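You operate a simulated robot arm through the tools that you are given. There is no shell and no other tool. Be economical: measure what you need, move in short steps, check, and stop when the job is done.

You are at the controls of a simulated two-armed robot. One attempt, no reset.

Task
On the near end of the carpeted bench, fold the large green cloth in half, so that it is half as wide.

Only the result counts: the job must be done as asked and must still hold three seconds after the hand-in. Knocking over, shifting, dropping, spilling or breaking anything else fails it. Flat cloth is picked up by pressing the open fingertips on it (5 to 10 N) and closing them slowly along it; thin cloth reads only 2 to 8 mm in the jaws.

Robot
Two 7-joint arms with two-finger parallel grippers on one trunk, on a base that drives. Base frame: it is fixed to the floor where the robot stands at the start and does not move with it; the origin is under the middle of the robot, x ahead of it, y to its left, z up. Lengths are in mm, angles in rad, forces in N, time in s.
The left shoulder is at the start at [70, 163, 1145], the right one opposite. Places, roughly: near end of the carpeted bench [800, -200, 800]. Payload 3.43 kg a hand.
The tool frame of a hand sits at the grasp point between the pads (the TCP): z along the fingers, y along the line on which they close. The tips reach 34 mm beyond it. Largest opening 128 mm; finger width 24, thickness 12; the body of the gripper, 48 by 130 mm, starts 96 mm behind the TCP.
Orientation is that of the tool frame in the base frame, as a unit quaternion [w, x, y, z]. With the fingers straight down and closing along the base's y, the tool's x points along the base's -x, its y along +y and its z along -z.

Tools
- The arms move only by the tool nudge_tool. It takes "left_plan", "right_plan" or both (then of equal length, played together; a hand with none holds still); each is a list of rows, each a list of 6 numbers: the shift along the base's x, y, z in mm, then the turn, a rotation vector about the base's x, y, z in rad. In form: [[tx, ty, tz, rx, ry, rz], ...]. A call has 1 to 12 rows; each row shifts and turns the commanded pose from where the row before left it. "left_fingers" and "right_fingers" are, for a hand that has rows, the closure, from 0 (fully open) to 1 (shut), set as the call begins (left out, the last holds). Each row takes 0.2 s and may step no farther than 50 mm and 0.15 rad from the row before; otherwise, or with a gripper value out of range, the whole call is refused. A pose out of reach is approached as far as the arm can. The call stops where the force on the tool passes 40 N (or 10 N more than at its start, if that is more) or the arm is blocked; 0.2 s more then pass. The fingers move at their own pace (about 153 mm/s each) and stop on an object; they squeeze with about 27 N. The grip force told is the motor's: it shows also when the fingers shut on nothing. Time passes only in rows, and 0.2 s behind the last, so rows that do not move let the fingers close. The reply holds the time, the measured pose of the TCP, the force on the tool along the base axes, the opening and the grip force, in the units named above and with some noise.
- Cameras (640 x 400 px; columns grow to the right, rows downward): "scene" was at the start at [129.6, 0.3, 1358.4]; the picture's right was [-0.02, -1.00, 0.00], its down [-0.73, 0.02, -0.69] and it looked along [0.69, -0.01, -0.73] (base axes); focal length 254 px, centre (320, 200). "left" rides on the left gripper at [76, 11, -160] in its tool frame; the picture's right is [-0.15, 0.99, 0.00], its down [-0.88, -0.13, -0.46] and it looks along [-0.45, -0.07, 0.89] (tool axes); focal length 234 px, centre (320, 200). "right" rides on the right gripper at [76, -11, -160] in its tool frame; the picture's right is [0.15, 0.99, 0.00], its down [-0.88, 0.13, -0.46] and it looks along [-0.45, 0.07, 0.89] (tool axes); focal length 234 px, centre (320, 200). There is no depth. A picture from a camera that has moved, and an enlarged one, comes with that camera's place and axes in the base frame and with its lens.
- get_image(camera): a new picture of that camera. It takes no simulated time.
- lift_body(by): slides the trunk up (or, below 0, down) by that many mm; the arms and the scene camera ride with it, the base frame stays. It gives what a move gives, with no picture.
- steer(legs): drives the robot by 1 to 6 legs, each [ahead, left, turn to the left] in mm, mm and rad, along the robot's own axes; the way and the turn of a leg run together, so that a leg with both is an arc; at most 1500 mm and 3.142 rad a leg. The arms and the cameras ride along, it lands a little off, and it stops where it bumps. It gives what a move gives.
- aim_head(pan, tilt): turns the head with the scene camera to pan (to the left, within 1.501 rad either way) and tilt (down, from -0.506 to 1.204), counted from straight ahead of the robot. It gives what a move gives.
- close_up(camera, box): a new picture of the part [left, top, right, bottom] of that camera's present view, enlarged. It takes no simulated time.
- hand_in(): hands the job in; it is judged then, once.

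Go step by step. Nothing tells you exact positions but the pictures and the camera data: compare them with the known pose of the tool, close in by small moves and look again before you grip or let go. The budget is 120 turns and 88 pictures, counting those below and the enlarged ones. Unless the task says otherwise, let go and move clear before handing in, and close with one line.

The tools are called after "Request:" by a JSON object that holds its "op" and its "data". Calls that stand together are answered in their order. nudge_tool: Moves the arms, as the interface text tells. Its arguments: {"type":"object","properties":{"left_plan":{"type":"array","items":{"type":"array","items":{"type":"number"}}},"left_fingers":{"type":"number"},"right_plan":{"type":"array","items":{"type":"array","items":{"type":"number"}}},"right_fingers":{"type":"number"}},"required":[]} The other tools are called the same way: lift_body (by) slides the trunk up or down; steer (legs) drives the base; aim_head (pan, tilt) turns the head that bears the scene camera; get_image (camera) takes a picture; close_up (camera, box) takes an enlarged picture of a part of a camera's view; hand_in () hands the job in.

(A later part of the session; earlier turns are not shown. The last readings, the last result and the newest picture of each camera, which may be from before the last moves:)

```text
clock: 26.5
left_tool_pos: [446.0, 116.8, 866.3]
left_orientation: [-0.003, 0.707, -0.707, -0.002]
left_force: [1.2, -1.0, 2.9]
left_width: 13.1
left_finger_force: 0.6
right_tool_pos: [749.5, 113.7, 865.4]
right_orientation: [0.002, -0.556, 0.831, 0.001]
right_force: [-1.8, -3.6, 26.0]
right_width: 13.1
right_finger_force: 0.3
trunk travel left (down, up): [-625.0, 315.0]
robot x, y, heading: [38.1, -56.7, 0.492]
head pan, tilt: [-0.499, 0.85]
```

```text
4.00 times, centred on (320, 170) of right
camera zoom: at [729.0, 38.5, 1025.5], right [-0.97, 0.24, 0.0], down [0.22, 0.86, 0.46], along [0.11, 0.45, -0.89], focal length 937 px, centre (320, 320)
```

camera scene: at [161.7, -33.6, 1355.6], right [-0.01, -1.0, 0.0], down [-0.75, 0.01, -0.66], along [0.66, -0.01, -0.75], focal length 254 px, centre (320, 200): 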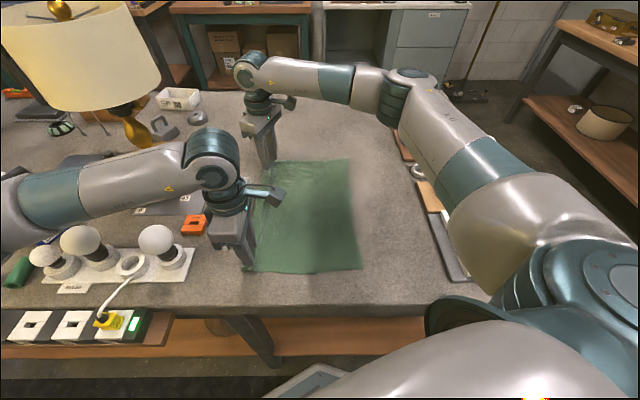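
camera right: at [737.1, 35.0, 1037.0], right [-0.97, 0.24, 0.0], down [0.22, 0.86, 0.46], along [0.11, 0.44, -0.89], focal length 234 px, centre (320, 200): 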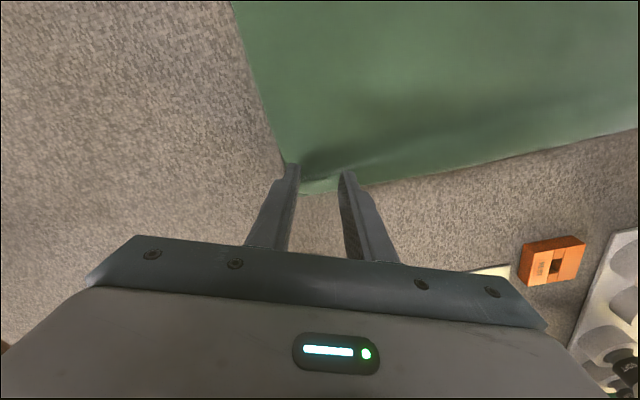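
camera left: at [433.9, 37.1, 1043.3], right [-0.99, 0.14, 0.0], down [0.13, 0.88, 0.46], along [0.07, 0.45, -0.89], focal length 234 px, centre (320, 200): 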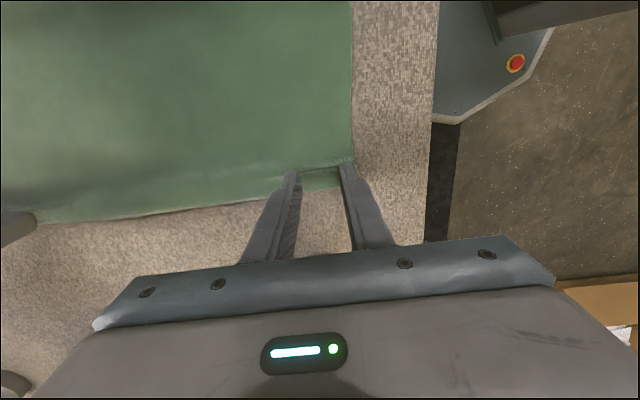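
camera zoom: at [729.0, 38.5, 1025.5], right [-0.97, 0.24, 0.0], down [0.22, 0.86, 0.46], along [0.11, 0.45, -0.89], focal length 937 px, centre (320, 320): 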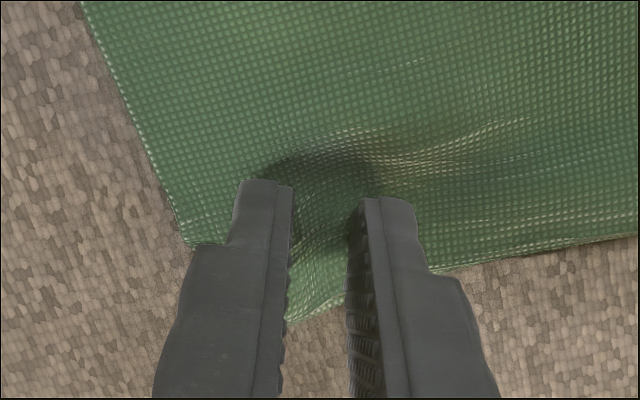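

Both are gathering cloth; finishing the close.

Request:
{"op": "nudge_tool", "data": {"left_plan": [[0, 0, -0.4, 0, 0, 0], [0, 0, 0, 0, 0, 0]], "right_plan": [[0, 0, 0.5, 0, 0, 0], [0, 0, 0, 0, 0, 0]], "right_fingers": 0.94, "left_fingers": 0.94}}

Request:
{"op": "nudge_tool", "data": {"left_plan": [[0, 0, 0, 0, 0, 0], [0, 0, 0, 0, 0, 0]], "right_plan": [[0, 0, 0, 0, 0, 0], [0, 0, 0, 0, 0, 0]], "right_fingers": 1.0, "left_fingers": 1.0}}

Request:
{"op": "nudge_tool", "data": {"left_plan": [[0, 0, 10, 0, 0, 0], [0, -3, 15, 0, 0, 0], [0, -8, 25, 0, 0, 0]], "right_plan": [[0, 0, 10, 0, 0, 0], [0, -3, 15, 0, 0, 0], [0, -8, 25, 0, 0, 0]]}}

Request:
{"op": "get_image", "data": {"camera": "left"}}

Request:
{"op": "get_image", "data": {"camera": "right"}}

```text
clock: 27.1
left_tool_pos: [445.8, 117.2, 865.0]
left_orientation: [-0.003, 0.708, -0.707, 0.0]
left_force: [0.5, 0.0, 1.4]
left_width: 7.9
left_finger_force: 0.0
right_tool_pos: [748.0, 113.7, 865.1]
right_orientation: [0.002, -0.555, 0.832, 0.002]
right_force: [-3.0, -3.3, 24.4]
right_width: 8.3
right_finger_force: 0.8
trunk travel left (down, up): [-625.0, 315.0]
robot x, y, heading: [39.5, -56.5, 0.492]
head pan, tilt: [-0.499, 0.85]
```

```text
clock: 27.7
left_tool_pos: [445.0, 117.8, 867.2]
left_orientation: [-0.004, 0.708, -0.707, 0.0]
left_force: [3.5, -0.8, -0.1]
left_width: 2.6
left_finger_force: 26.8
right_tool_pos: [747.6, 115.6, 866.3]
right_orientation: [0.002, -0.556, 0.831, 0.001]
right_force: [-13.6, 1.6, 25.3]
right_width: 0.0
right_finger_force: 26.9
trunk travel left (down, up): [-625.0, 315.0]
robot x, y, heading: [39.1, -57.7, 0.488]
head pan, tilt: [-0.499, 0.85]
```

```text
clock: 28.5
left_tool_pos: [447.7, 106.7, 913.9]
left_orientation: [-0.003, 0.707, -0.707, -0.003]
left_force: [0.3, -0.3, 0.4]
left_width: 2.6
left_finger_force: 27.2
right_tool_pos: [750.9, 101.4, 910.2]
right_orientation: [0.0, -0.555, 0.832, 0.001]
right_force: [-0.3, -0.2, -0.5]
right_width: 0.3
right_finger_force: 26.6
trunk travel left (down, up): [-625.0, 315.0]
robot x, y, heading: [36.9, -57.0, 0.494]
head pan, tilt: [-0.499, 0.85]
```

```text
58 pictures are left
camera left: at [436.2, 28.8, 1074.5], right [-0.99, 0.14, 0.0], down [0.13, 0.88, 0.46], along [0.07, 0.46, -0.89], focal length 234 px, centre (320, 200)
```

left: 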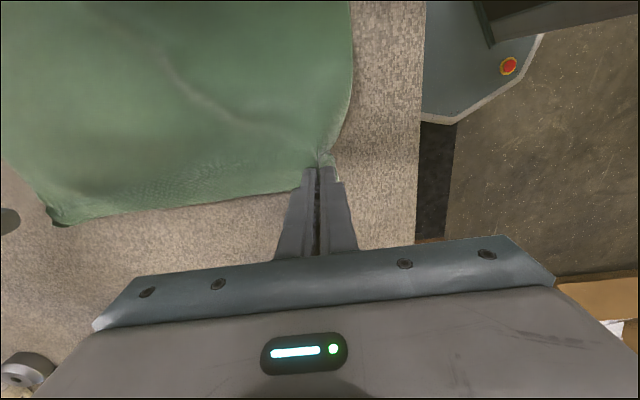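

```text
57 pictures are left
camera right: at [730.8, 26.6, 1072.1], right [-0.97, 0.24, 0.0], down [0.22, 0.86, 0.46], along [0.11, 0.44, -0.89], focal length 234 px, centre (320, 200)
```

right: 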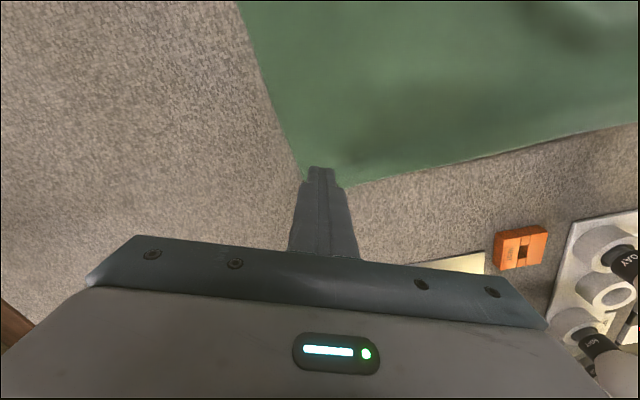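

Left holds (2.6 mm); the right slipped out. Open the right hand and look before retrying.

Request:
{"op": "nudge_tool", "data": {"right_plan": [[0, 11, 0, 0, 0, 0], [0, 0, -25, 0, 0, 0]], "right_fingers": 0.7}}

Request:
{"op": "close_up", "data": {"camera": "right", "box": [240, 120, 400, 220]}}

```text
clock: 29.1
left_tool_pos: [448.4, 107.3, 913.9]
left_orientation: [-0.002, 0.708, -0.706, -0.002]
left_force: [-1.0, -0.6, -0.1]
left_width: 2.8
left_finger_force: 26.8
right_tool_pos: [752.6, 115.0, 888.4]
right_orientation: [-0.001, -0.555, 0.832, 0.002]
right_force: [0.3, -0.8, -0.5]
right_width: 38.4
right_finger_force: 0.1
trunk travel left (down, up): [-625.0, 315.0]
robot x, y, heading: [38.8, -56.2, 0.493]
head pan, tilt: [-0.499, 0.85]
```

```text
4.00 times, centred on (320, 170) of right
camera zoom: at [732.9, 39.3, 1048.4], right [-0.97, 0.24, 0.0], down [0.22, 0.86, 0.46], along [0.11, 0.44, -0.89], focal length 937 px, centre (320, 320)
```

zoom: 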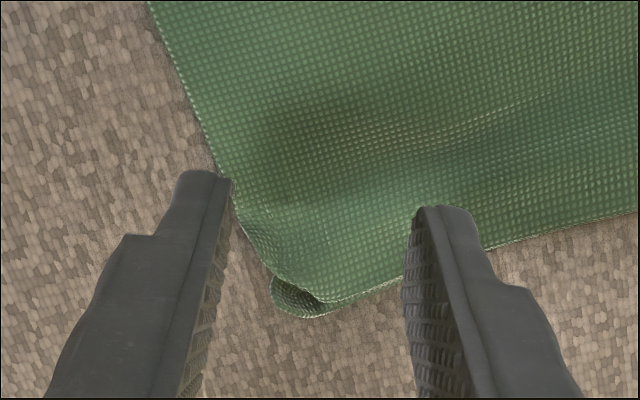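

Request:
{"op": "nudge_tool", "data": {"right_plan": [[-18, 5, 0, 0, 0, 0], [0, 0, -10, 0, 0, 0], [0, 0, -9, 0, 0, 0]]}}

Request:
{"op": "close_up", "data": {"camera": "right", "box": [240, 120, 400, 220]}}

```text
clock: 29.9
left_tool_pos: [447.9, 107.8, 915.2]
left_orientation: [-0.002, 0.708, -0.706, -0.002]
left_force: [0.3, -0.4, 0.0]
left_width: 2.8
left_finger_force: 27.2
right_tool_pos: [732.8, 119.0, 868.9]
right_orientation: [0.001, -0.554, 0.832, 0.002]
right_force: [-1.0, 0.4, 0.1]
right_width: 38.5
right_finger_force: 0.0
trunk travel left (down, up): [-625.0, 315.0]
robot x, y, heading: [39.4, -57.6, 0.491]
head pan, tilt: [-0.499, 0.85]
```

```text
4.00 times, centred on (320, 170) of right
camera zoom: at [712.9, 44.4, 1029.8], right [-0.97, 0.24, 0.0], down [0.22, 0.86, 0.46], along [0.11, 0.44, -0.89], focal length 937 px, centre (320, 320)
```

zoom: 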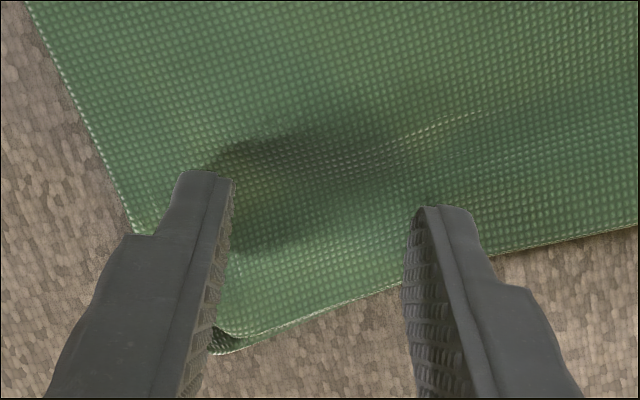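

Request:
{"op": "nudge_tool", "data": {"right_plan": [[0, 7, 0, 0, 0, 0], [0, 0, -3, 0, 0, 0], [0, 0, 0, 0, 0, 0]]}}

Request:
{"op": "nudge_tool", "data": {"right_plan": [[0, 0, -1.2, 0, 0, 0], [0, 0, 0, 0, 0, 0]]}}

Request:
{"op": "nudge_tool", "data": {"right_plan": [[0, 0, -0.8, 0, 0, 0], [0, 0, 0, 0, 0, 0]]}}

```text
clock: 30.7
left_tool_pos: [447.3, 108.0, 913.3]
left_orientation: [-0.002, 0.708, -0.706, -0.002]
left_force: [0.0, 0.6, -0.1]
left_width: 2.6
left_finger_force: 27.5
right_tool_pos: [733.1, 126.2, 867.4]
right_orientation: [0.0, -0.555, 0.832, 0.001]
right_force: [0.6, -0.1, 1.3]
right_width: 38.4
right_finger_force: 0.0
trunk travel left (down, up): [-625.0, 315.0]
robot x, y, heading: [33.1, -60.0, 0.489]
head pan, tilt: [-0.499, 0.85]
```

```text
clock: 31.3
left_tool_pos: [447.7, 106.6, 913.4]
left_orientation: [-0.001, 0.708, -0.707, -0.003]
left_force: [0.3, -0.3, 0.1]
left_width: 2.8
left_finger_force: 26.9
right_tool_pos: [733.5, 126.4, 866.7]
right_orientation: [0.0, -0.556, 0.831, 0.002]
right_force: [0.4, -0.3, 4.7]
right_width: 38.0
right_finger_force: 0.0
trunk travel left (down, up): [-625.0, 315.0]
robot x, y, heading: [38.7, -58.2, 0.494]
head pan, tilt: [-0.499, 0.85]
```

```text
clock: 31.9
left_tool_pos: [446.2, 107.2, 914.3]
left_orientation: [-0.002, 0.708, -0.706, -0.001]
left_force: [0.3, 0.2, 0.0]
left_width: 2.6
left_finger_force: 27.7
right_tool_pos: [732.8, 125.7, 866.6]
right_orientation: [0.002, -0.556, 0.831, 0.001]
right_force: [3.0, 2.1, 12.7]
right_width: 37.1
right_finger_force: 0.2
trunk travel left (down, up): [-625.0, 315.0]
robot x, y, heading: [40.0, -61.5, 0.489]
head pan, tilt: [-0.499, 0.85]
```

Request:
{"op": "nudge_tool", "data": {"right_plan": [[0, 0, -0.2, 0, 0, 0]], "right_fingers": 0.75}}

Request:
{"op": "nudge_tool", "data": {"right_plan": [[0, 0, 0, 0, 0, 0]], "right_fingers": 0.8}}

Request:
{"op": "nudge_tool", "data": {"right_plan": [[0, 0, 0, 0, 0, 0]], "right_fingers": 0.85}}

Request:
{"op": "close_up", "data": {"camera": "right", "box": [240, 120, 400, 220]}}

```text
clock: 32.3
left_tool_pos: [446.1, 107.5, 915.8]
left_orientation: [-0.003, 0.707, -0.707, -0.001]
left_force: [-0.3, 0.5, -0.1]
left_width: 2.9
left_finger_force: 27.2
right_tool_pos: [732.2, 126.0, 865.2]
right_orientation: [0.001, -0.556, 0.831, 0.001]
right_force: [1.3, 1.0, 15.0]
right_width: 31.8
right_finger_force: 0.1
trunk travel left (down, up): [-625.0, 315.0]
robot x, y, heading: [39.3, -60.0, 0.483]
head pan, tilt: [-0.499, 0.85]
```

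```text
clock: 32.7
left_tool_pos: [447.2, 107.2, 914.4]
left_orientation: [-0.003, 0.707, -0.707, -0.001]
left_force: [0.7, 0.5, 0.2]
left_width: 2.6
left_finger_force: 27.2
right_tool_pos: [731.3, 125.6, 866.0]
right_orientation: [0.001, -0.555, 0.832, 0.002]
right_force: [-1.0, 1.9, 16.0]
right_width: 26.5
right_finger_force: 0.4
trunk travel left (down, up): [-625.0, 315.0]
robot x, y, heading: [40.8, -56.6, 0.49]
head pan, tilt: [-0.499, 0.85]
```

```text
clock: 33.1
left_tool_pos: [446.1, 107.3, 914.6]
left_orientation: [-0.002, 0.708, -0.707, -0.001]
left_force: [3.2, 0.5, -0.5]
left_width: 2.3
left_finger_force: 26.7
right_tool_pos: [730.6, 126.3, 865.3]
right_orientation: [0.0, -0.555, 0.832, 0.003]
right_force: [-9.6, 2.2, 18.8]
right_width: 16.2
right_finger_force: 7.0
trunk travel left (down, up): [-625.0, 315.0]
robot x, y, heading: [41.5, -55.6, 0.492]
head pan, tilt: [-0.499, 0.85]
```

```text
4.00 times, centred on (320, 170) of right
camera zoom: at [711.4, 51.3, 1025.7], right [-0.97, 0.24, 0.0], down [0.22, 0.86, 0.46], along [0.11, 0.45, -0.89], focal length 937 px, centre (320, 320)
```

zoom: 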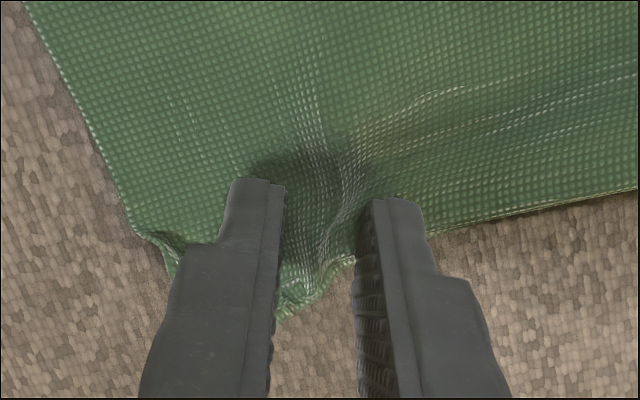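

Good tuck forming; finish closing and lift gently.

Request:
{"op": "nudge_tool", "data": {"right_plan": [[0, 0, 0, 0, 0, 0]], "right_fingers": 0.9}}

Request:
{"op": "nudge_tool", "data": {"right_plan": [[0, 0, 0, 0, 0, 0]], "right_fingers": 0.95}}

Request:
{"op": "nudge_tool", "data": {"right_plan": [[0, 0, 0, 0, 0, 0], [0, 0, 0, 0, 0, 0]], "right_fingers": 1.0}}

Request:
{"op": "nudge_tool", "data": {"right_plan": [[0, 0, 10, 0, 0, 0], [0, -3, 15, 0, 0, 0], [0, -8, 25, 0, 0, 0]]}}

Request:
{"op": "get_image", "data": {"camera": "right"}}

Request:
{"op": "get_image", "data": {"camera": "scene"}}

```text
clock: 33.5
left_tool_pos: [447.0, 107.0, 914.5]
left_orientation: [-0.003, 0.708, -0.707, -0.001]
left_force: [4.5, 0.0, -0.8]
left_width: 2.7
left_finger_force: 26.2
right_tool_pos: [731.2, 125.9, 865.7]
right_orientation: [0.002, -0.555, 0.832, 0.001]
right_force: [-1.8, -0.4, 18.3]
right_width: 12.8
right_finger_force: 1.2
trunk travel left (down, up): [-625.0, 315.0]
robot x, y, heading: [39.2, -57.8, 0.489]
head pan, tilt: [-0.499, 0.85]
```

```text
clock: 33.9
left_tool_pos: [445.8, 107.4, 914.8]
left_orientation: [-0.003, 0.708, -0.706, -0.002]
left_force: [6.3, 1.2, -0.4]
left_width: 2.8
left_finger_force: 26.2
right_tool_pos: [732.4, 125.4, 867.0]
right_orientation: [0.001, -0.555, 0.832, 0.001]
right_force: [-3.2, -0.1, 19.9]
right_width: 8.6
right_finger_force: 1.9
trunk travel left (down, up): [-625.0, 315.0]
robot x, y, heading: [41.3, -58.0, 0.485]
head pan, tilt: [-0.499, 0.85]
```

```text
clock: 34.5
left_tool_pos: [446.6, 107.8, 915.7]
left_orientation: [-0.003, 0.708, -0.707, 0.0]
left_force: [8.3, 0.4, -1.7]
left_width: 2.8
left_finger_force: 26.8
right_tool_pos: [730.8, 125.9, 865.8]
right_orientation: [0.002, -0.556, 0.831, 0.001]
right_force: [-11.9, 0.7, 19.3]
right_width: 2.2
right_finger_force: 27.0
trunk travel left (down, up): [-625.0, 315.0]
robot x, y, heading: [38.9, -58.1, 0.487]
head pan, tilt: [-0.499, 0.85]
```

```text
clock: 35.3
left_tool_pos: [447.0, 106.8, 913.2]
left_orientation: [-0.002, 0.707, -0.707, -0.001]
left_force: [1.6, -0.2, -0.3]
left_width: 2.7
left_finger_force: 27.1
right_tool_pos: [731.7, 112.9, 913.7]
right_orientation: [0.0, -0.555, 0.832, 0.001]
right_force: [-2.2, -0.2, 0.2]
right_width: 2.2
right_finger_force: 26.9
trunk travel left (down, up): [-625.0, 315.0]
robot x, y, heading: [39.6, -57.5, 0.493]
head pan, tilt: [-0.499, 0.85]
```

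```text
53 pictures are left
camera right: at [711.3, 38.7, 1074.0], right [-0.97, 0.24, 0.0], down [0.22, 0.86, 0.46], along [0.11, 0.44, -0.89], focal length 234 px, centre (320, 200)
```

right: 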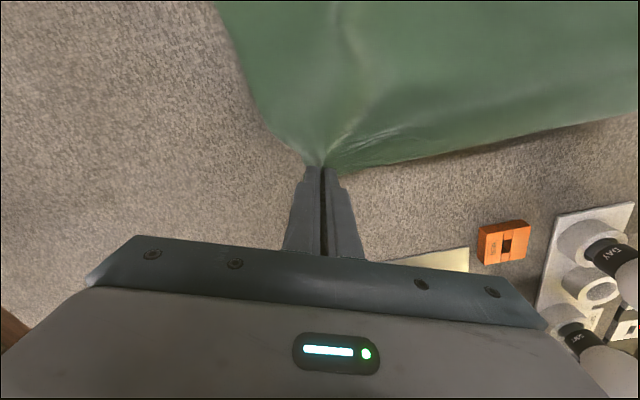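

```text
52 pictures are left
camera scene: at [161.2, -34.7, 1355.4], right [-0.01, -1.0, 0.0], down [-0.75, 0.01, -0.66], along [0.66, -0.01, -0.75], focal length 254 px, centre (320, 200)
```

scene: 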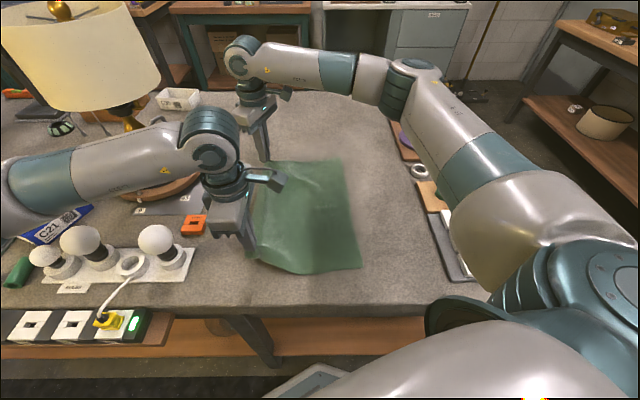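

Both hands now hold the edge. I'll raise a bit and carry the edge right by driving sideways parallel to the bench, keeping the arms' relative pose.

Request:
{"op": "nudge_tool", "data": {"left_plan": [[0, -5, 15, 0, 0, 0], [0, -10, 15, 0, 0, 0]], "right_plan": [[0, -8, 15, 0, 0, 0], [0, -12, 15, 0, 0, 0]]}}

Request:
{"op": "steer", "data": {"legs": [[-26, -49, 0]]}}

Request:
{"op": "get_image", "data": {"camera": "scene"}}

```text
clock: 35.9
left_tool_pos: [446.8, 90.5, 945.8]
left_orientation: [-0.002, 0.708, -0.706, -0.001]
left_force: [3.4, -0.1, -0.1]
left_width: 2.8
left_finger_force: 26.8
right_tool_pos: [733.5, 93.2, 946.8]
right_orientation: [-0.001, -0.556, 0.831, 0.003]
right_force: [-2.9, -0.4, -0.4]
right_width: 2.2
right_finger_force: 26.8
trunk travel left (down, up): [-625.0, 315.0]
robot x, y, heading: [36.1, -57.6, 0.49]
head pan, tilt: [-0.499, 0.85]
```

```text
clock: 36.8
left_tool_pos: [447.4, 36.8, 944.3]
left_orientation: [-0.002, 0.708, -0.706, -0.002]
left_force: [3.3, 0.1, 0.3]
left_width: 2.8
left_finger_force: 26.6
right_tool_pos: [732.3, 39.9, 945.2]
right_orientation: [0.0, -0.556, 0.831, 0.0]
right_force: [-3.3, -1.3, 0.2]
right_width: 2.2
right_finger_force: 26.7
trunk travel left (down, up): [-625.0, 315.0]
robot x, y, heading: [40.1, -110.8, 0.489]
head pan, tilt: [-0.499, 0.85]
```

```text
51 pictures are left
camera scene: at [161.3, -89.8, 1355.5], right [-0.01, -1.0, 0.0], down [-0.75, 0.01, -0.66], along [0.66, -0.01, -0.75], focal length 254 px, centre (320, 200)
```

scene: 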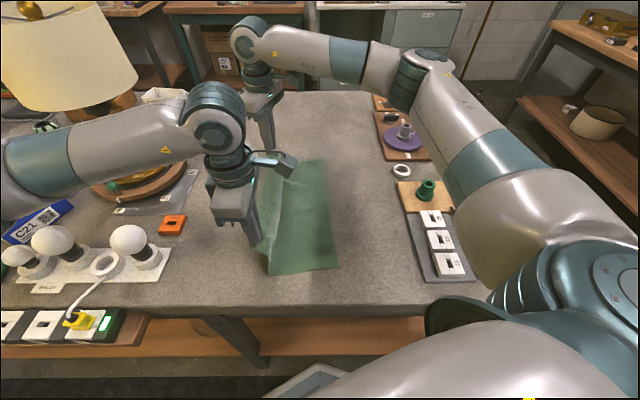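

Request:
{"op": "nudge_tool", "data": {"left_plan": [[0, 0, 15, 0, 0, 0], [0, -10, 10, 0, 0, 0]], "right_plan": [[0, 0, 15, 0, 0, 0], [0, -12, 10, 0, 0, 0]]}}

Request:
{"op": "steer", "data": {"legs": [[-45, -84, 0]]}}

Request:
{"op": "get_image", "data": {"camera": "scene"}}

```text
clock: 37.4
left_tool_pos: [446.9, 25.3, 971.5]
left_orientation: [-0.002, 0.708, -0.707, -0.002]
left_force: [2.6, -1.9, -0.2]
left_width: 2.8
left_finger_force: 26.4
right_tool_pos: [733.0, 26.2, 970.9]
right_orientation: [0.001, -0.556, 0.831, 0.002]
right_force: [-3.5, -0.9, -0.3]
right_width: 2.3
right_finger_force: 27.5
trunk travel left (down, up): [-625.0, 315.0]
robot x, y, heading: [35.3, -117.0, 0.495]
head pan, tilt: [-0.499, 0.85]
```

```text
clock: 38.5
left_tool_pos: [445.4, -66.8, 971.1]
left_orientation: [-0.002, 0.708, -0.706, -0.001]
left_force: [3.4, 0.0, 0.1]
left_width: 2.6
left_finger_force: 27.7
right_tool_pos: [733.4, -66.3, 969.6]
right_orientation: [0.0, -0.555, 0.832, 0.001]
right_force: [-2.9, -0.1, -0.6]
right_width: 2.3
right_finger_force: 26.5
trunk travel left (down, up): [-625.0, 315.0]
robot x, y, heading: [36.1, -206.8, 0.491]
head pan, tilt: [-0.499, 0.85]
```

```text
50 pictures are left
camera scene: at [160.9, -183.9, 1355.5], right [-0.01, -1.0, 0.0], down [-0.75, 0.01, -0.66], along [0.66, -0.01, -0.75], focal length 254 px, centre (320, 200)
```

scene: 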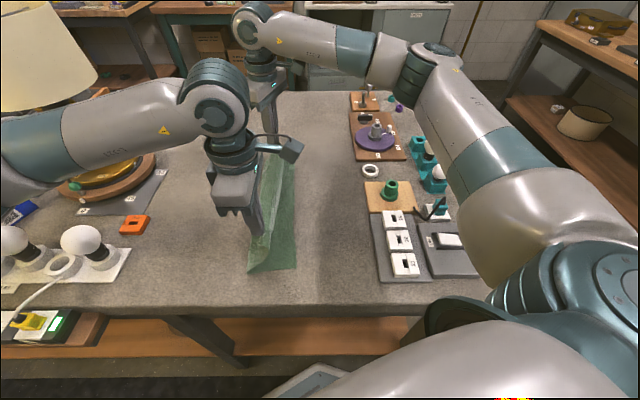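

The fold is developing nicely. Check from the wrist cameras where the stationary right edge lies.

Request:
{"op": "get_image", "data": {"camera": "left"}}

Request:
{"op": "get_image", "data": {"camera": "right"}}

Request:
{"op": "close_up", "data": {"camera": "scene", "box": [220, 80, 380, 300]}}

```text
49 pictures are left
camera left: at [435.5, -145.2, 1131.6], right [-0.99, 0.14, 0.0], down [0.13, 0.88, 0.46], along [0.07, 0.46, -0.89], focal length 234 px, centre (320, 200)
```

left: 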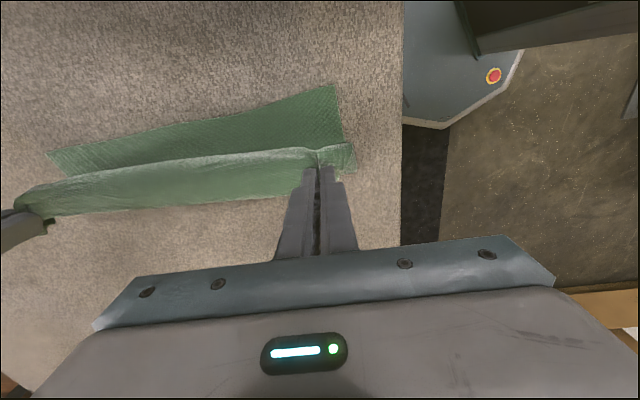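

```text
48 pictures are left
camera right: at [712.7, -140.4, 1129.9], right [-0.97, 0.24, 0.0], down [0.22, 0.86, 0.46], along [0.11, 0.44, -0.89], focal length 234 px, centre (320, 200)
```

right: 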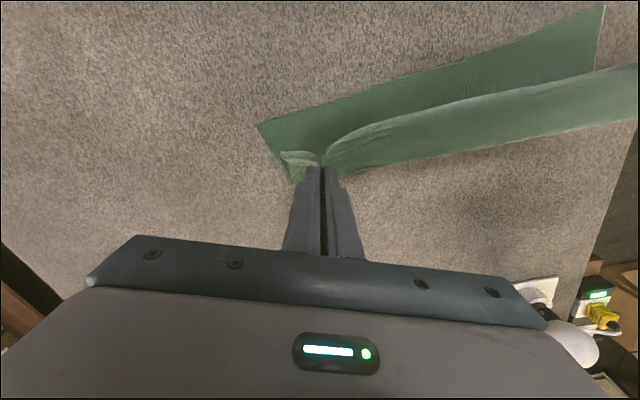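

```text
1.82 times, centred on (300, 190) of scene
camera zoom: at [160.9, -183.9, 1355.5], right [-0.01, -1.0, 0.0], down [-0.75, 0.01, -0.66], along [0.66, -0.01, -0.75], focal length 463 px, centre (356, 218)
```

zoom: 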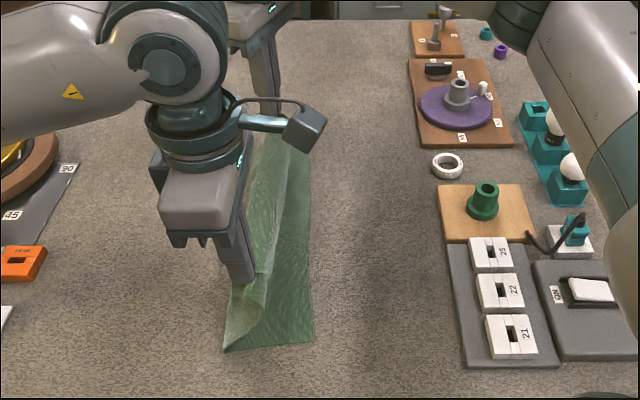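

The stationary edge now runs from about (420,-137) to (799,-112). I'll bring the near hand to y≈-119 and the far hand to y≈-100, shifting +19 in x, and lower most of the way.

Request:
{"op": "nudge_tool", "data": {"left_plan": [[4, -12, -10, 0, 0, 0], [5, -13, -15, 0, 0, 0], [5, -13, -20, 0, 0, 0], [5, -14, -20, 0, 0, 0], [0, 0, -20, 0, 0, 0]], "right_plan": [[4, -8, -10, 0, 0, 0], [5, -8, -15, 0, 0, 0], [5, -9, -20, 0, 0, 0], [5, -9, -20, 0, 0, 0], [0, 0, -20, 0, 0, 0]]}}

Request:
{"op": "get_image", "data": {"camera": "left"}}

Request:
{"op": "get_image", "data": {"camera": "right"}}

Request:
{"op": "close_up", "data": {"camera": "scene", "box": [220, 80, 380, 300]}}

```text
clock: 39.8
left_tool_pos: [467.6, -120.3, 885.7]
left_orientation: [-0.002, 0.709, -0.706, -0.001]
left_force: [2.1, -0.5, -0.3]
left_width: 2.5
left_finger_force: 26.9
right_tool_pos: [752.1, -98.6, 883.1]
right_orientation: [0.0, -0.556, 0.831, 0.002]
right_force: [-2.8, -1.2, 0.8]
right_width: 1.9
right_finger_force: 26.7
trunk travel left (down, up): [-625.0, 315.0]
robot x, y, heading: [40.7, -209.5, 0.485]
head pan, tilt: [-0.499, 0.85]
```

```text
46 pictures are left
camera left: at [456.6, -197.0, 1046.0], right [-0.99, 0.14, 0.0], down [0.13, 0.88, 0.46], along [0.07, 0.45, -0.89], focal length 234 px, centre (320, 200)
```

left: 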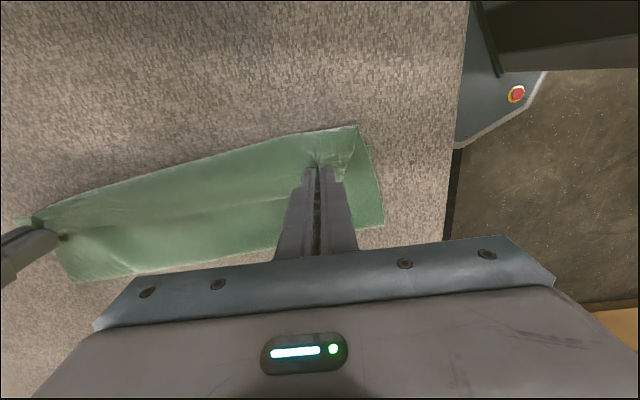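

```text
45 pictures are left
camera right: at [732.5, -172.8, 1043.2], right [-0.97, 0.24, 0.0], down [0.22, 0.86, 0.46], along [0.11, 0.44, -0.89], focal length 234 px, centre (320, 200)
```

right: 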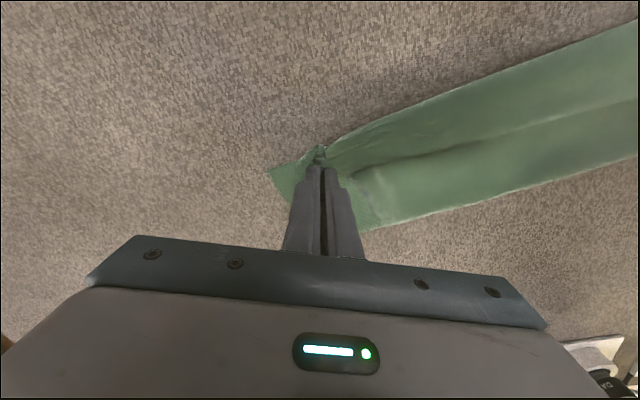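

```text
1.82 times, centred on (300, 190) of scene
camera zoom: at [161.1, -182.1, 1355.5], right [-0.01, -1.0, 0.0], down [-0.75, 0.01, -0.66], along [0.66, -0.01, -0.75], focal length 463 px, centre (356, 218)
```

zoom: 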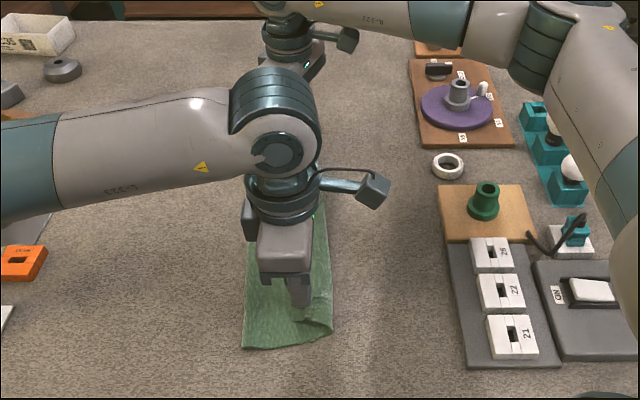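

Very close. Zoom at both pinches to check edge alignment before lowering.

Request:
{"op": "close_up", "data": {"camera": "left", "box": [220, 80, 420, 240]}}

Request:
{"op": "close_up", "data": {"camera": "right", "box": [220, 80, 420, 240]}}

```text
2.50 times, centred on (320, 160) of left
camera zoom: at [456.6, -197.0, 1046.0], right [-0.99, 0.14, 0.0], down [0.13, 0.88, 0.46], along [0.07, 0.45, -0.89], focal length 585 px, centre (320, 300)
```

zoom: 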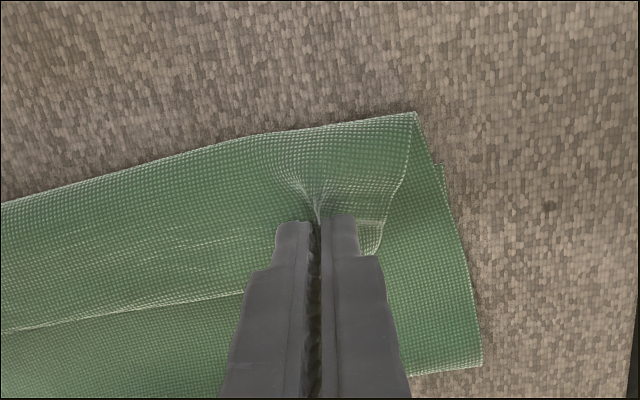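

```text
2.50 times, centred on (320, 160) of right
camera zoom: at [732.5, -172.8, 1043.2], right [-0.97, 0.24, 0.0], down [0.22, 0.86, 0.46], along [0.11, 0.44, -0.89], focal length 585 px, centre (320, 300)
```

zoom: 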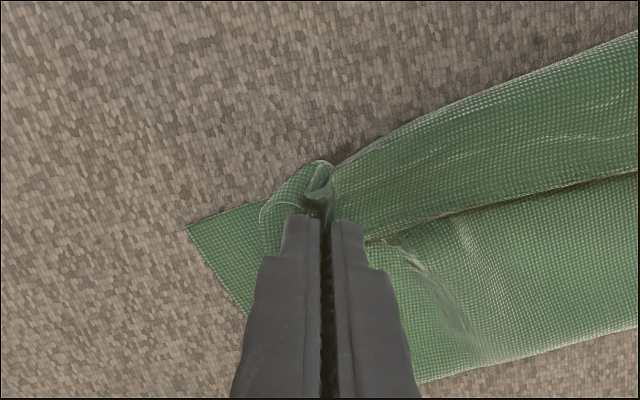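

The sheet exits the fingers on the −y side and loops back, so releasing here would leave a rolled-back strip and the fold line in the wrong place. I'll carry the edge back, lay it flat, and re-grip with only a sliver of edge in the fingers.

Request:
{"op": "nudge_tool", "data": {"left_plan": [[0, 10, 25, 0, 0, 0], [-4, 15, 25, 0, 0, 0], [-5, 15, 20, 0, 0, 0], [-5, 14, 10, 0, 0, 0], [-6, 0, 0, 0, 0, 0]], "right_plan": [[0, 7, 25, 0, 0, 0], [-4, 9, 25, 0, 0, 0], [-5, 10, 20, 0, 0, 0], [-5, 10, 10, 0, 0, 0], [-6, 0, 0, 0, 0, 0]]}}

Request:
{"op": "steer", "data": {"legs": [[71, 132, 0]]}}

Request:
{"op": "get_image", "data": {"camera": "scene"}}

Request:
{"op": "get_image", "data": {"camera": "left"}}

```text
clock: 41.0
left_tool_pos: [445.0, -64.9, 964.4]
left_orientation: [-0.002, 0.708, -0.706, -0.002]
left_force: [4.6, -0.7, 0.0]
left_width: 2.8
left_finger_force: 27.4
right_tool_pos: [733.4, -62.5, 965.8]
right_orientation: [0.0, -0.556, 0.831, 0.002]
right_force: [-4.5, -1.0, 0.6]
right_width: 2.2
right_finger_force: 27.0
trunk travel left (down, up): [-625.0, 315.0]
robot x, y, heading: [40.3, -211.9, 0.493]
head pan, tilt: [-0.499, 0.85]
```

```text
clock: 42.3
left_tool_pos: [444.0, 87.9, 964.1]
left_orientation: [-0.002, 0.708, -0.706, -0.002]
left_force: [4.6, -0.5, -0.1]
left_width: 2.6
left_finger_force: 26.7
right_tool_pos: [731.8, 89.8, 965.6]
right_orientation: [0.0, -0.556, 0.831, 0.001]
right_force: [-4.7, 0.5, -0.5]
right_width: 2.3
right_finger_force: 27.0
trunk travel left (down, up): [-625.0, 315.0]
robot x, y, heading: [39.5, -55.6, 0.489]
head pan, tilt: [-0.499, 0.85]
```

```text
41 pictures are left
camera scene: at [160.0, -30.8, 1355.5], right [-0.01, -1.0, 0.0], down [-0.75, 0.01, -0.66], along [0.66, -0.01, -0.75], focal length 254 px, centre (320, 200)
```

scene: 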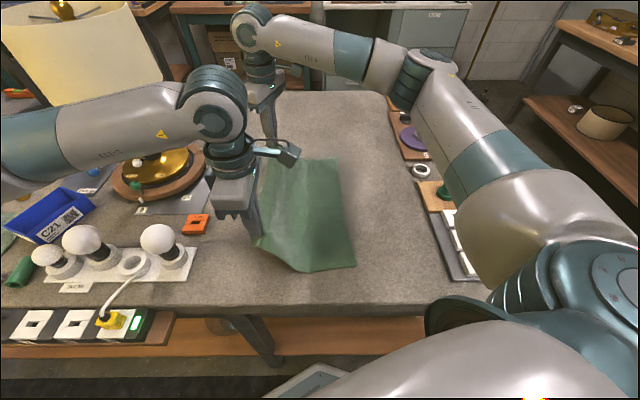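

```text
40 pictures are left
camera left: at [433.2, 10.8, 1125.4], right [-0.99, 0.14, 0.0], down [0.13, 0.88, 0.46], along [0.07, 0.46, -0.89], focal length 234 px, centre (320, 200)
```

left: 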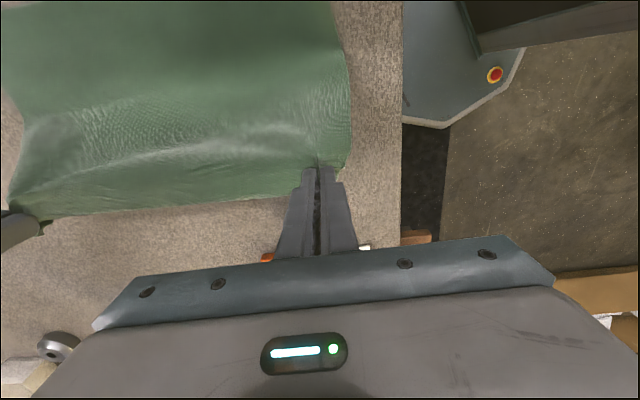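

Laying the edge back down flat with the left edge pulled out straight, then spreading the fingers while lightly pressing.

Request:
{"op": "nudge_tool", "data": {"left_plan": [[0, 8, -20, 0, 0, 0], [0, 9, -25, 0, 0, 0], [0, 10, -25, 0, 0, 0], [0, 9, -18, 0, 0, 0], [0, 0, -8, 0, 0, 0]], "right_plan": [[0, 11, -20, 0, 0, 0], [0, 14, -25, 0, 0, 0], [0, 15, -25, 0, 0, 0], [0, 15, -18, 0, 0, 0], [0, 0, -9, 0, 0, 0]]}}

Request:
{"op": "get_image", "data": {"camera": "scene"}}

```text
clock: 43.5
left_tool_pos: [443.0, 123.8, 868.9]
left_orientation: [-0.003, 0.708, -0.706, -0.001]
left_force: [8.1, 0.0, 0.5]
left_width: 2.7
left_finger_force: 27.1
right_tool_pos: [732.4, 145.0, 867.2]
right_orientation: [-0.001, -0.556, 0.831, 0.001]
right_force: [-7.3, -0.2, 0.4]
right_width: 2.1
right_finger_force: 26.8
trunk travel left (down, up): [-625.0, 315.0]
robot x, y, heading: [37.5, -51.3, 0.489]
head pan, tilt: [-0.499, 0.85]
```

```text
39 pictures are left
camera scene: at [160.0, -31.6, 1355.6], right [-0.01, -1.0, 0.0], down [-0.75, 0.01, -0.66], along [0.66, -0.01, -0.75], focal length 254 px, centre (320, 200)
```

scene: 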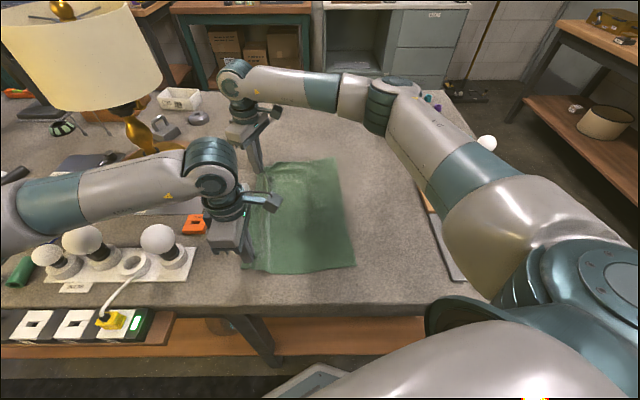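

Before re-gripping, look at how much edge protrudes at each pinch.

Request:
{"op": "nudge_tool", "data": {"left_plan": [[3, 0, -1, 0, 0, 0], [3, 0, 0, 0, 0, 0]], "right_plan": [[-3, 0, -1, 0, 0, 0], [-3, 0, 0, 0, 0, 0]]}}

Request:
{"op": "close_up", "data": {"camera": "left", "box": [240, 120, 400, 220]}}

Request:
{"op": "close_up", "data": {"camera": "right", "box": [240, 120, 400, 220]}}

```text
clock: 44.1
left_tool_pos: [450.3, 123.9, 867.5]
left_orientation: [-0.002, 0.707, -0.707, -0.001]
left_force: [0.5, -0.8, 0.1]
left_width: 2.9
left_finger_force: 27.3
right_tool_pos: [727.0, 145.3, 867.3]
right_orientation: [0.001, -0.555, 0.832, 0.002]
right_force: [0.1, -1.3, 0.6]
right_width: 2.4
right_finger_force: 27.0
trunk travel left (down, up): [-625.0, 315.0]
robot x, y, heading: [35.7, -56.9, 0.481]
head pan, tilt: [-0.499, 0.85]
```

```text
4.00 times, centred on (320, 170) of left
camera zoom: at [439.3, 46.4, 1027.5], right [-0.99, 0.14, 0.0], down [0.13, 0.88, 0.46], along [0.07, 0.46, -0.89], focal length 937 px, centre (320, 320)
```

zoom: 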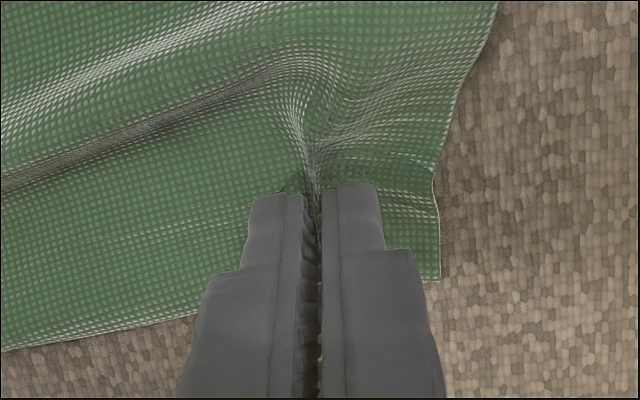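

```text
4.00 times, centred on (320, 170) of right
camera zoom: at [707.9, 70.6, 1027.1], right [-0.97, 0.24, 0.0], down [0.22, 0.86, 0.46], along [0.11, 0.44, -0.89], focal length 937 px, centre (320, 320)
```

zoom: 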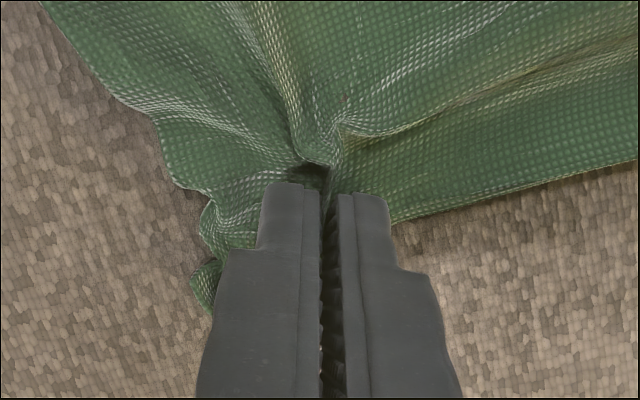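

Loosen slightly, slide the fingers outward along the tuck (left 16 mm, right 8 mm), and close again.

Request:
{"op": "nudge_tool", "data": {"left_plan": [[0, 0, 0, 0, 0, 0], [0, 5, 0, 0, 0, 0], [0, 5, 0, 0, 0, 0], [0, 6, 0, 0, 0, 0]], "right_plan": [[0, 0, 0, 0, 0, 0], [0, 3, 0, 0, 0, 0], [0, 3, 0, 0, 0, 0], [0, 2, 0, 0, 0, 0]], "left_fingers": 0.935, "right_fingers": 0.935}}

Request:
{"op": "close_up", "data": {"camera": "left", "box": [240, 120, 400, 220]}}

Request:
{"op": "close_up", "data": {"camera": "right", "box": [240, 120, 400, 220]}}

```text
clock: 45.1
left_tool_pos: [450.4, 140.5, 867.3]
left_orientation: [-0.002, 0.708, -0.706, -0.002]
left_force: [0.4, -0.2, 0.4]
left_width: 8.0
left_finger_force: 0.1
right_tool_pos: [724.8, 151.6, 867.2]
right_orientation: [0.001, -0.556, 0.831, 0.001]
right_force: [-0.1, -0.3, -0.4]
right_width: 8.5
right_finger_force: 0.9
trunk travel left (down, up): [-625.0, 315.0]
robot x, y, heading: [37.3, -57.9, 0.486]
head pan, tilt: [-0.499, 0.85]
```

```text
4.00 times, centred on (320, 170) of left
camera zoom: at [439.3, 62.9, 1028.7], right [-0.99, 0.14, 0.0], down [0.13, 0.88, 0.46], along [0.07, 0.46, -0.89], focal length 937 px, centre (320, 320)
```

zoom: 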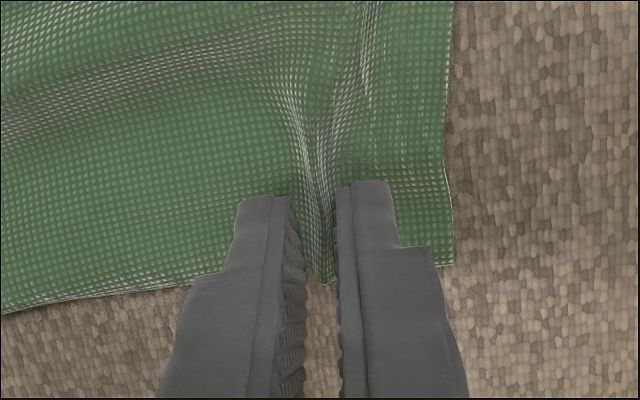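

```text
4.00 times, centred on (320, 170) of right
camera zoom: at [706.0, 78.6, 1028.0], right [-0.97, 0.24, 0.0], down [0.22, 0.86, 0.46], along [0.11, 0.44, -0.89], focal length 937 px, centre (320, 320)
```

zoom: 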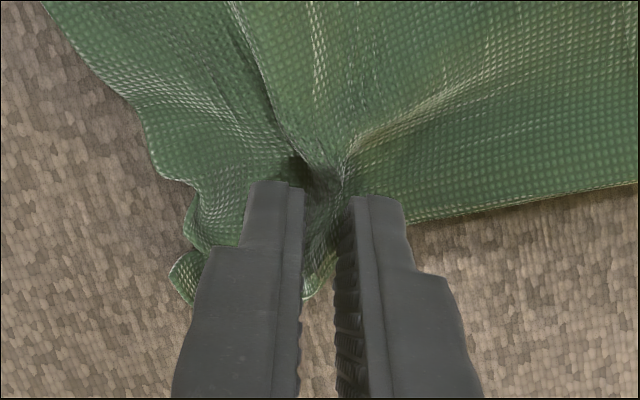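

The cloth followed partly. Open a little more and slide further.

Request:
{"op": "nudge_tool", "data": {"left_plan": [[0, 0, 1, 0, 0, 0], [0, 7, 0, 0, 0, 0], [0, 7, 0, 0, 0, 0], [0, 0, -1, 0, 0, 0]], "right_plan": [[0, 0, 1, 0, 0, 0], [0, 6, 0, 0, 0, 0], [0, 6, 0, 0, 0, 0], [0, 0, -1, 0, 0, 0]], "left_fingers": 0.88, "right_fingers": 0.86}}

Request:
{"op": "close_up", "data": {"camera": "left", "box": [240, 120, 400, 220]}}

Request:
{"op": "close_up", "data": {"camera": "right", "box": [240, 120, 400, 220]}}

```text
clock: 46.1
left_tool_pos: [451.2, 152.9, 867.0]
left_orientation: [-0.003, 0.708, -0.707, -0.002]
left_force: [0.1, 0.9, -0.3]
left_width: 15.3
left_finger_force: 0.0
right_tool_pos: [726.1, 163.4, 867.7]
right_orientation: [0.0, -0.555, 0.832, 0.001]
right_force: [-0.1, -0.6, 0.3]
right_width: 18.1
right_finger_force: 0.1
trunk travel left (down, up): [-625.0, 315.0]
robot x, y, heading: [34.1, -54.2, 0.487]
head pan, tilt: [-0.499, 0.85]
```

```text
4.00 times, centred on (320, 170) of left
camera zoom: at [438.9, 75.8, 1028.2], right [-0.99, 0.14, 0.0], down [0.13, 0.88, 0.46], along [0.07, 0.46, -0.89], focal length 937 px, centre (320, 320)
```

zoom: 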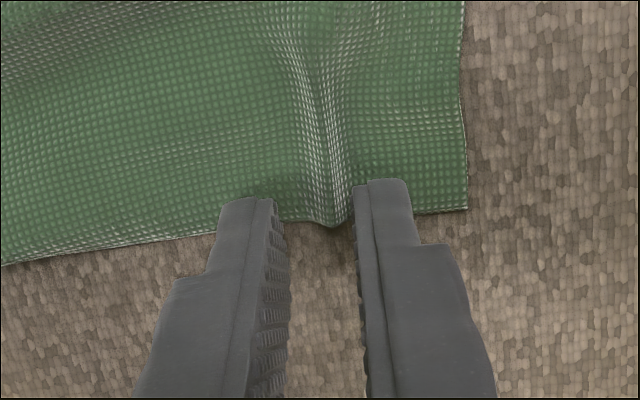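

```text
4.00 times, centred on (320, 170) of right
camera zoom: at [706.3, 89.0, 1027.4], right [-0.97, 0.24, 0.0], down [0.22, 0.86, 0.46], along [0.11, 0.44, -0.89], focal length 937 px, centre (320, 320)
```

zoom: 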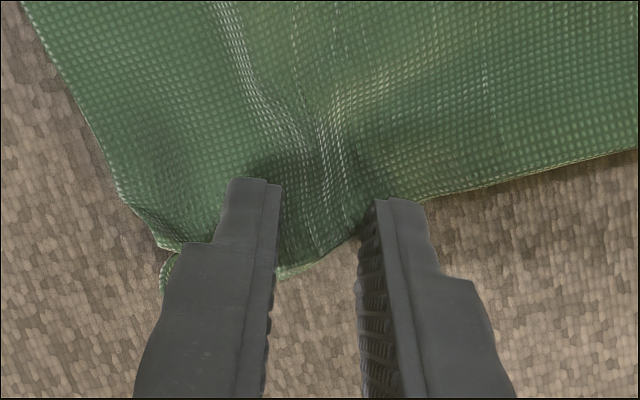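

Now the overlap is about 10 mm with the tuck still standing. Press lightly and close slowly.

Request:
{"op": "nudge_tool", "data": {"left_plan": [[0, 0, -0.7, 0, 0, 0], [0, 0, 0, 0, 0, 0]], "right_plan": [[0, 0, -0.7, 0, 0, 0], [0, 0, 0, 0, 0, 0]]}}

Request:
{"op": "nudge_tool", "data": {"left_plan": [[0, 0, -0.5, 0, 0, 0], [0, 0, 0, 0, 0, 0]], "right_plan": [[0, 0, -0.8, 0, 0, 0], [0, 0, 0, 0, 0, 0]]}}

```text
clock: 46.7
left_tool_pos: [448.3, 154.0, 866.6]
left_orientation: [-0.003, 0.708, -0.707, -0.001]
left_force: [0.5, -0.3, 1.2]
left_width: 15.4
left_finger_force: 0.1
right_tool_pos: [725.5, 163.8, 867.1]
right_orientation: [0.0, -0.556, 0.831, 0.0]
right_force: [-1.8, 0.4, 2.0]
right_width: 17.6
right_finger_force: 0.0
trunk travel left (down, up): [-625.0, 315.0]
robot x, y, heading: [36.1, -54.7, 0.49]
head pan, tilt: [-0.499, 0.85]
```

```text
clock: 47.3
left_tool_pos: [449.9, 153.1, 866.6]
left_orientation: [-0.003, 0.707, -0.707, -0.001]
left_force: [0.1, -0.6, 1.2]
left_width: 15.1
left_finger_force: 0.0
right_tool_pos: [726.2, 164.2, 866.9]
right_orientation: [0.001, -0.555, 0.832, 0.001]
right_force: [-1.5, -0.5, 4.1]
right_width: 17.9
right_finger_force: 0.0
trunk travel left (down, up): [-625.0, 315.0]
robot x, y, heading: [38.2, -55.2, 0.486]
head pan, tilt: [-0.499, 0.85]
```

Request:
{"op": "nudge_tool", "data": {"left_plan": [[0, 0, -1, 0, 0, 0], [0, 0, 0, 0, 0, 0]], "right_plan": [[0, 0, -0.7, 0, 0, 0], [0, 0, 0, 0, 0, 0]]}}

Request:
{"op": "nudge_tool", "data": {"left_plan": [[0, 0, -0.3, 0, 0, 0]], "right_plan": [[0, 0, 0, 0, 0, 0]], "left_fingers": 0.91, "right_fingers": 0.9}}

Request:
{"op": "nudge_tool", "data": {"left_plan": [[0, 0, 0, 0, 0, 0]], "right_plan": [[0, 0, 0, 0, 0, 0]], "left_fingers": 0.95, "right_fingers": 0.94}}

Request:
{"op": "nudge_tool", "data": {"left_plan": [[0, 0, 0, 0, 0, 0], [0, 0, 0, 0, 0, 0]], "right_plan": [[0, 0, 0, 0, 0, 0], [0, 0, 0, 0, 0, 0]], "left_fingers": 1.0, "right_fingers": 1.0}}

Request:
{"op": "nudge_tool", "data": {"left_plan": [[0, -1, 10, 0, 0, 0], [0, -3, 15, 0, 0, 0], [0, -5, 15, 0, 0, 0]], "right_plan": [[0, -1, 10, 0, 0, 0], [0, -3, 15, 0, 0, 0], [0, -5, 15, 0, 0, 0]]}}

Request:
{"op": "get_image", "data": {"camera": "left"}}

Request:
{"op": "get_image", "data": {"camera": "right"}}

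```text
clock: 47.9
left_tool_pos: [448.5, 153.5, 866.4]
left_orientation: [-0.003, 0.707, -0.707, 0.0]
left_force: [2.0, 0.8, 10.4]
left_width: 15.3
left_finger_force: 0.2
right_tool_pos: [725.8, 163.9, 866.4]
right_orientation: [0.001, -0.556, 0.831, 0.001]
right_force: [1.5, 0.3, 5.8]
right_width: 17.6
right_finger_force: 0.0
trunk travel left (down, up): [-625.0, 315.0]
robot x, y, heading: [37.5, -56.8, 0.487]
head pan, tilt: [-0.499, 0.85]
```

```text
clock: 48.3
left_tool_pos: [449.3, 153.5, 865.9]
left_orientation: [-0.002, 0.708, -0.706, -0.001]
left_force: [-0.2, 1.1, 11.7]
left_width: 9.4
left_finger_force: 0.0
right_tool_pos: [725.2, 163.8, 867.5]
right_orientation: [0.0, -0.556, 0.831, 0.002]
right_force: [-0.1, 0.1, 6.3]
right_width: 12.1
right_finger_force: 0.0
trunk travel left (down, up): [-625.0, 315.0]
robot x, y, heading: [37.0, -61.2, 0.492]
head pan, tilt: [-0.499, 0.85]
```

```text
clock: 48.7
left_tool_pos: [449.3, 153.9, 866.0]
left_orientation: [-0.003, 0.708, -0.707, -0.001]
left_force: [0.0, 0.2, 11.5]
left_width: 5.8
left_finger_force: 0.1
right_tool_pos: [724.4, 163.4, 866.5]
right_orientation: [0.001, -0.556, 0.831, 0.002]
right_force: [0.1, -0.5, 6.1]
right_width: 6.6
right_finger_force: 0.1
trunk travel left (down, up): [-625.0, 315.0]
robot x, y, heading: [38.9, -58.0, 0.491]
head pan, tilt: [-0.499, 0.85]
```

```text
clock: 49.3
left_tool_pos: [448.4, 153.3, 866.6]
left_orientation: [-0.003, 0.707, -0.707, -0.001]
left_force: [-0.4, 0.2, 10.8]
left_width: 2.5
left_finger_force: 27.2
right_tool_pos: [725.7, 163.4, 866.6]
right_orientation: [0.001, -0.555, 0.832, 0.002]
right_force: [-0.7, 0.3, 6.4]
right_width: 2.0
right_finger_force: 26.6
trunk travel left (down, up): [-625.0, 315.0]
robot x, y, heading: [37.9, -55.8, 0.487]
head pan, tilt: [-0.499, 0.85]
```

```text
clock: 50.1
left_tool_pos: [449.7, 144.4, 903.3]
left_orientation: [-0.002, 0.708, -0.706, -0.002]
left_force: [0.9, -0.2, 0.6]
left_width: 2.5
left_finger_force: 27.2
right_tool_pos: [725.3, 155.3, 904.6]
right_orientation: [-0.001, -0.555, 0.832, 0.002]
right_force: [-0.6, 0.0, -0.5]
right_width: 2.1
right_finger_force: 27.3
trunk travel left (down, up): [-625.0, 315.0]
robot x, y, heading: [37.2, -51.8, 0.491]
head pan, tilt: [-0.499, 0.85]
```

```text
32 pictures are left
camera left: at [438.9, 67.6, 1064.1], right [-0.99, 0.14, 0.0], down [0.13, 0.88, 0.46], along [0.07, 0.46, -0.89], focal length 234 px, centre (320, 200)
```

left: 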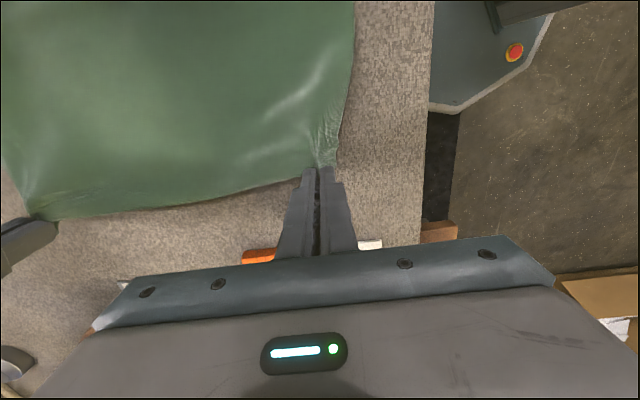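

```text
31 pictures are left
camera right: at [705.4, 81.1, 1064.9], right [-0.97, 0.24, 0.0], down [0.22, 0.86, 0.46], along [0.11, 0.44, -0.89], focal length 234 px, centre (320, 200)
```

right: 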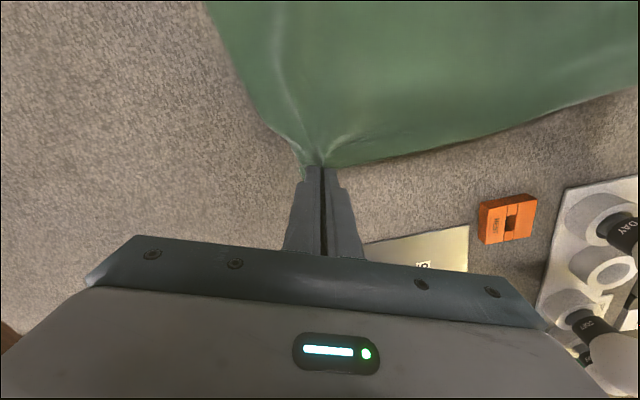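

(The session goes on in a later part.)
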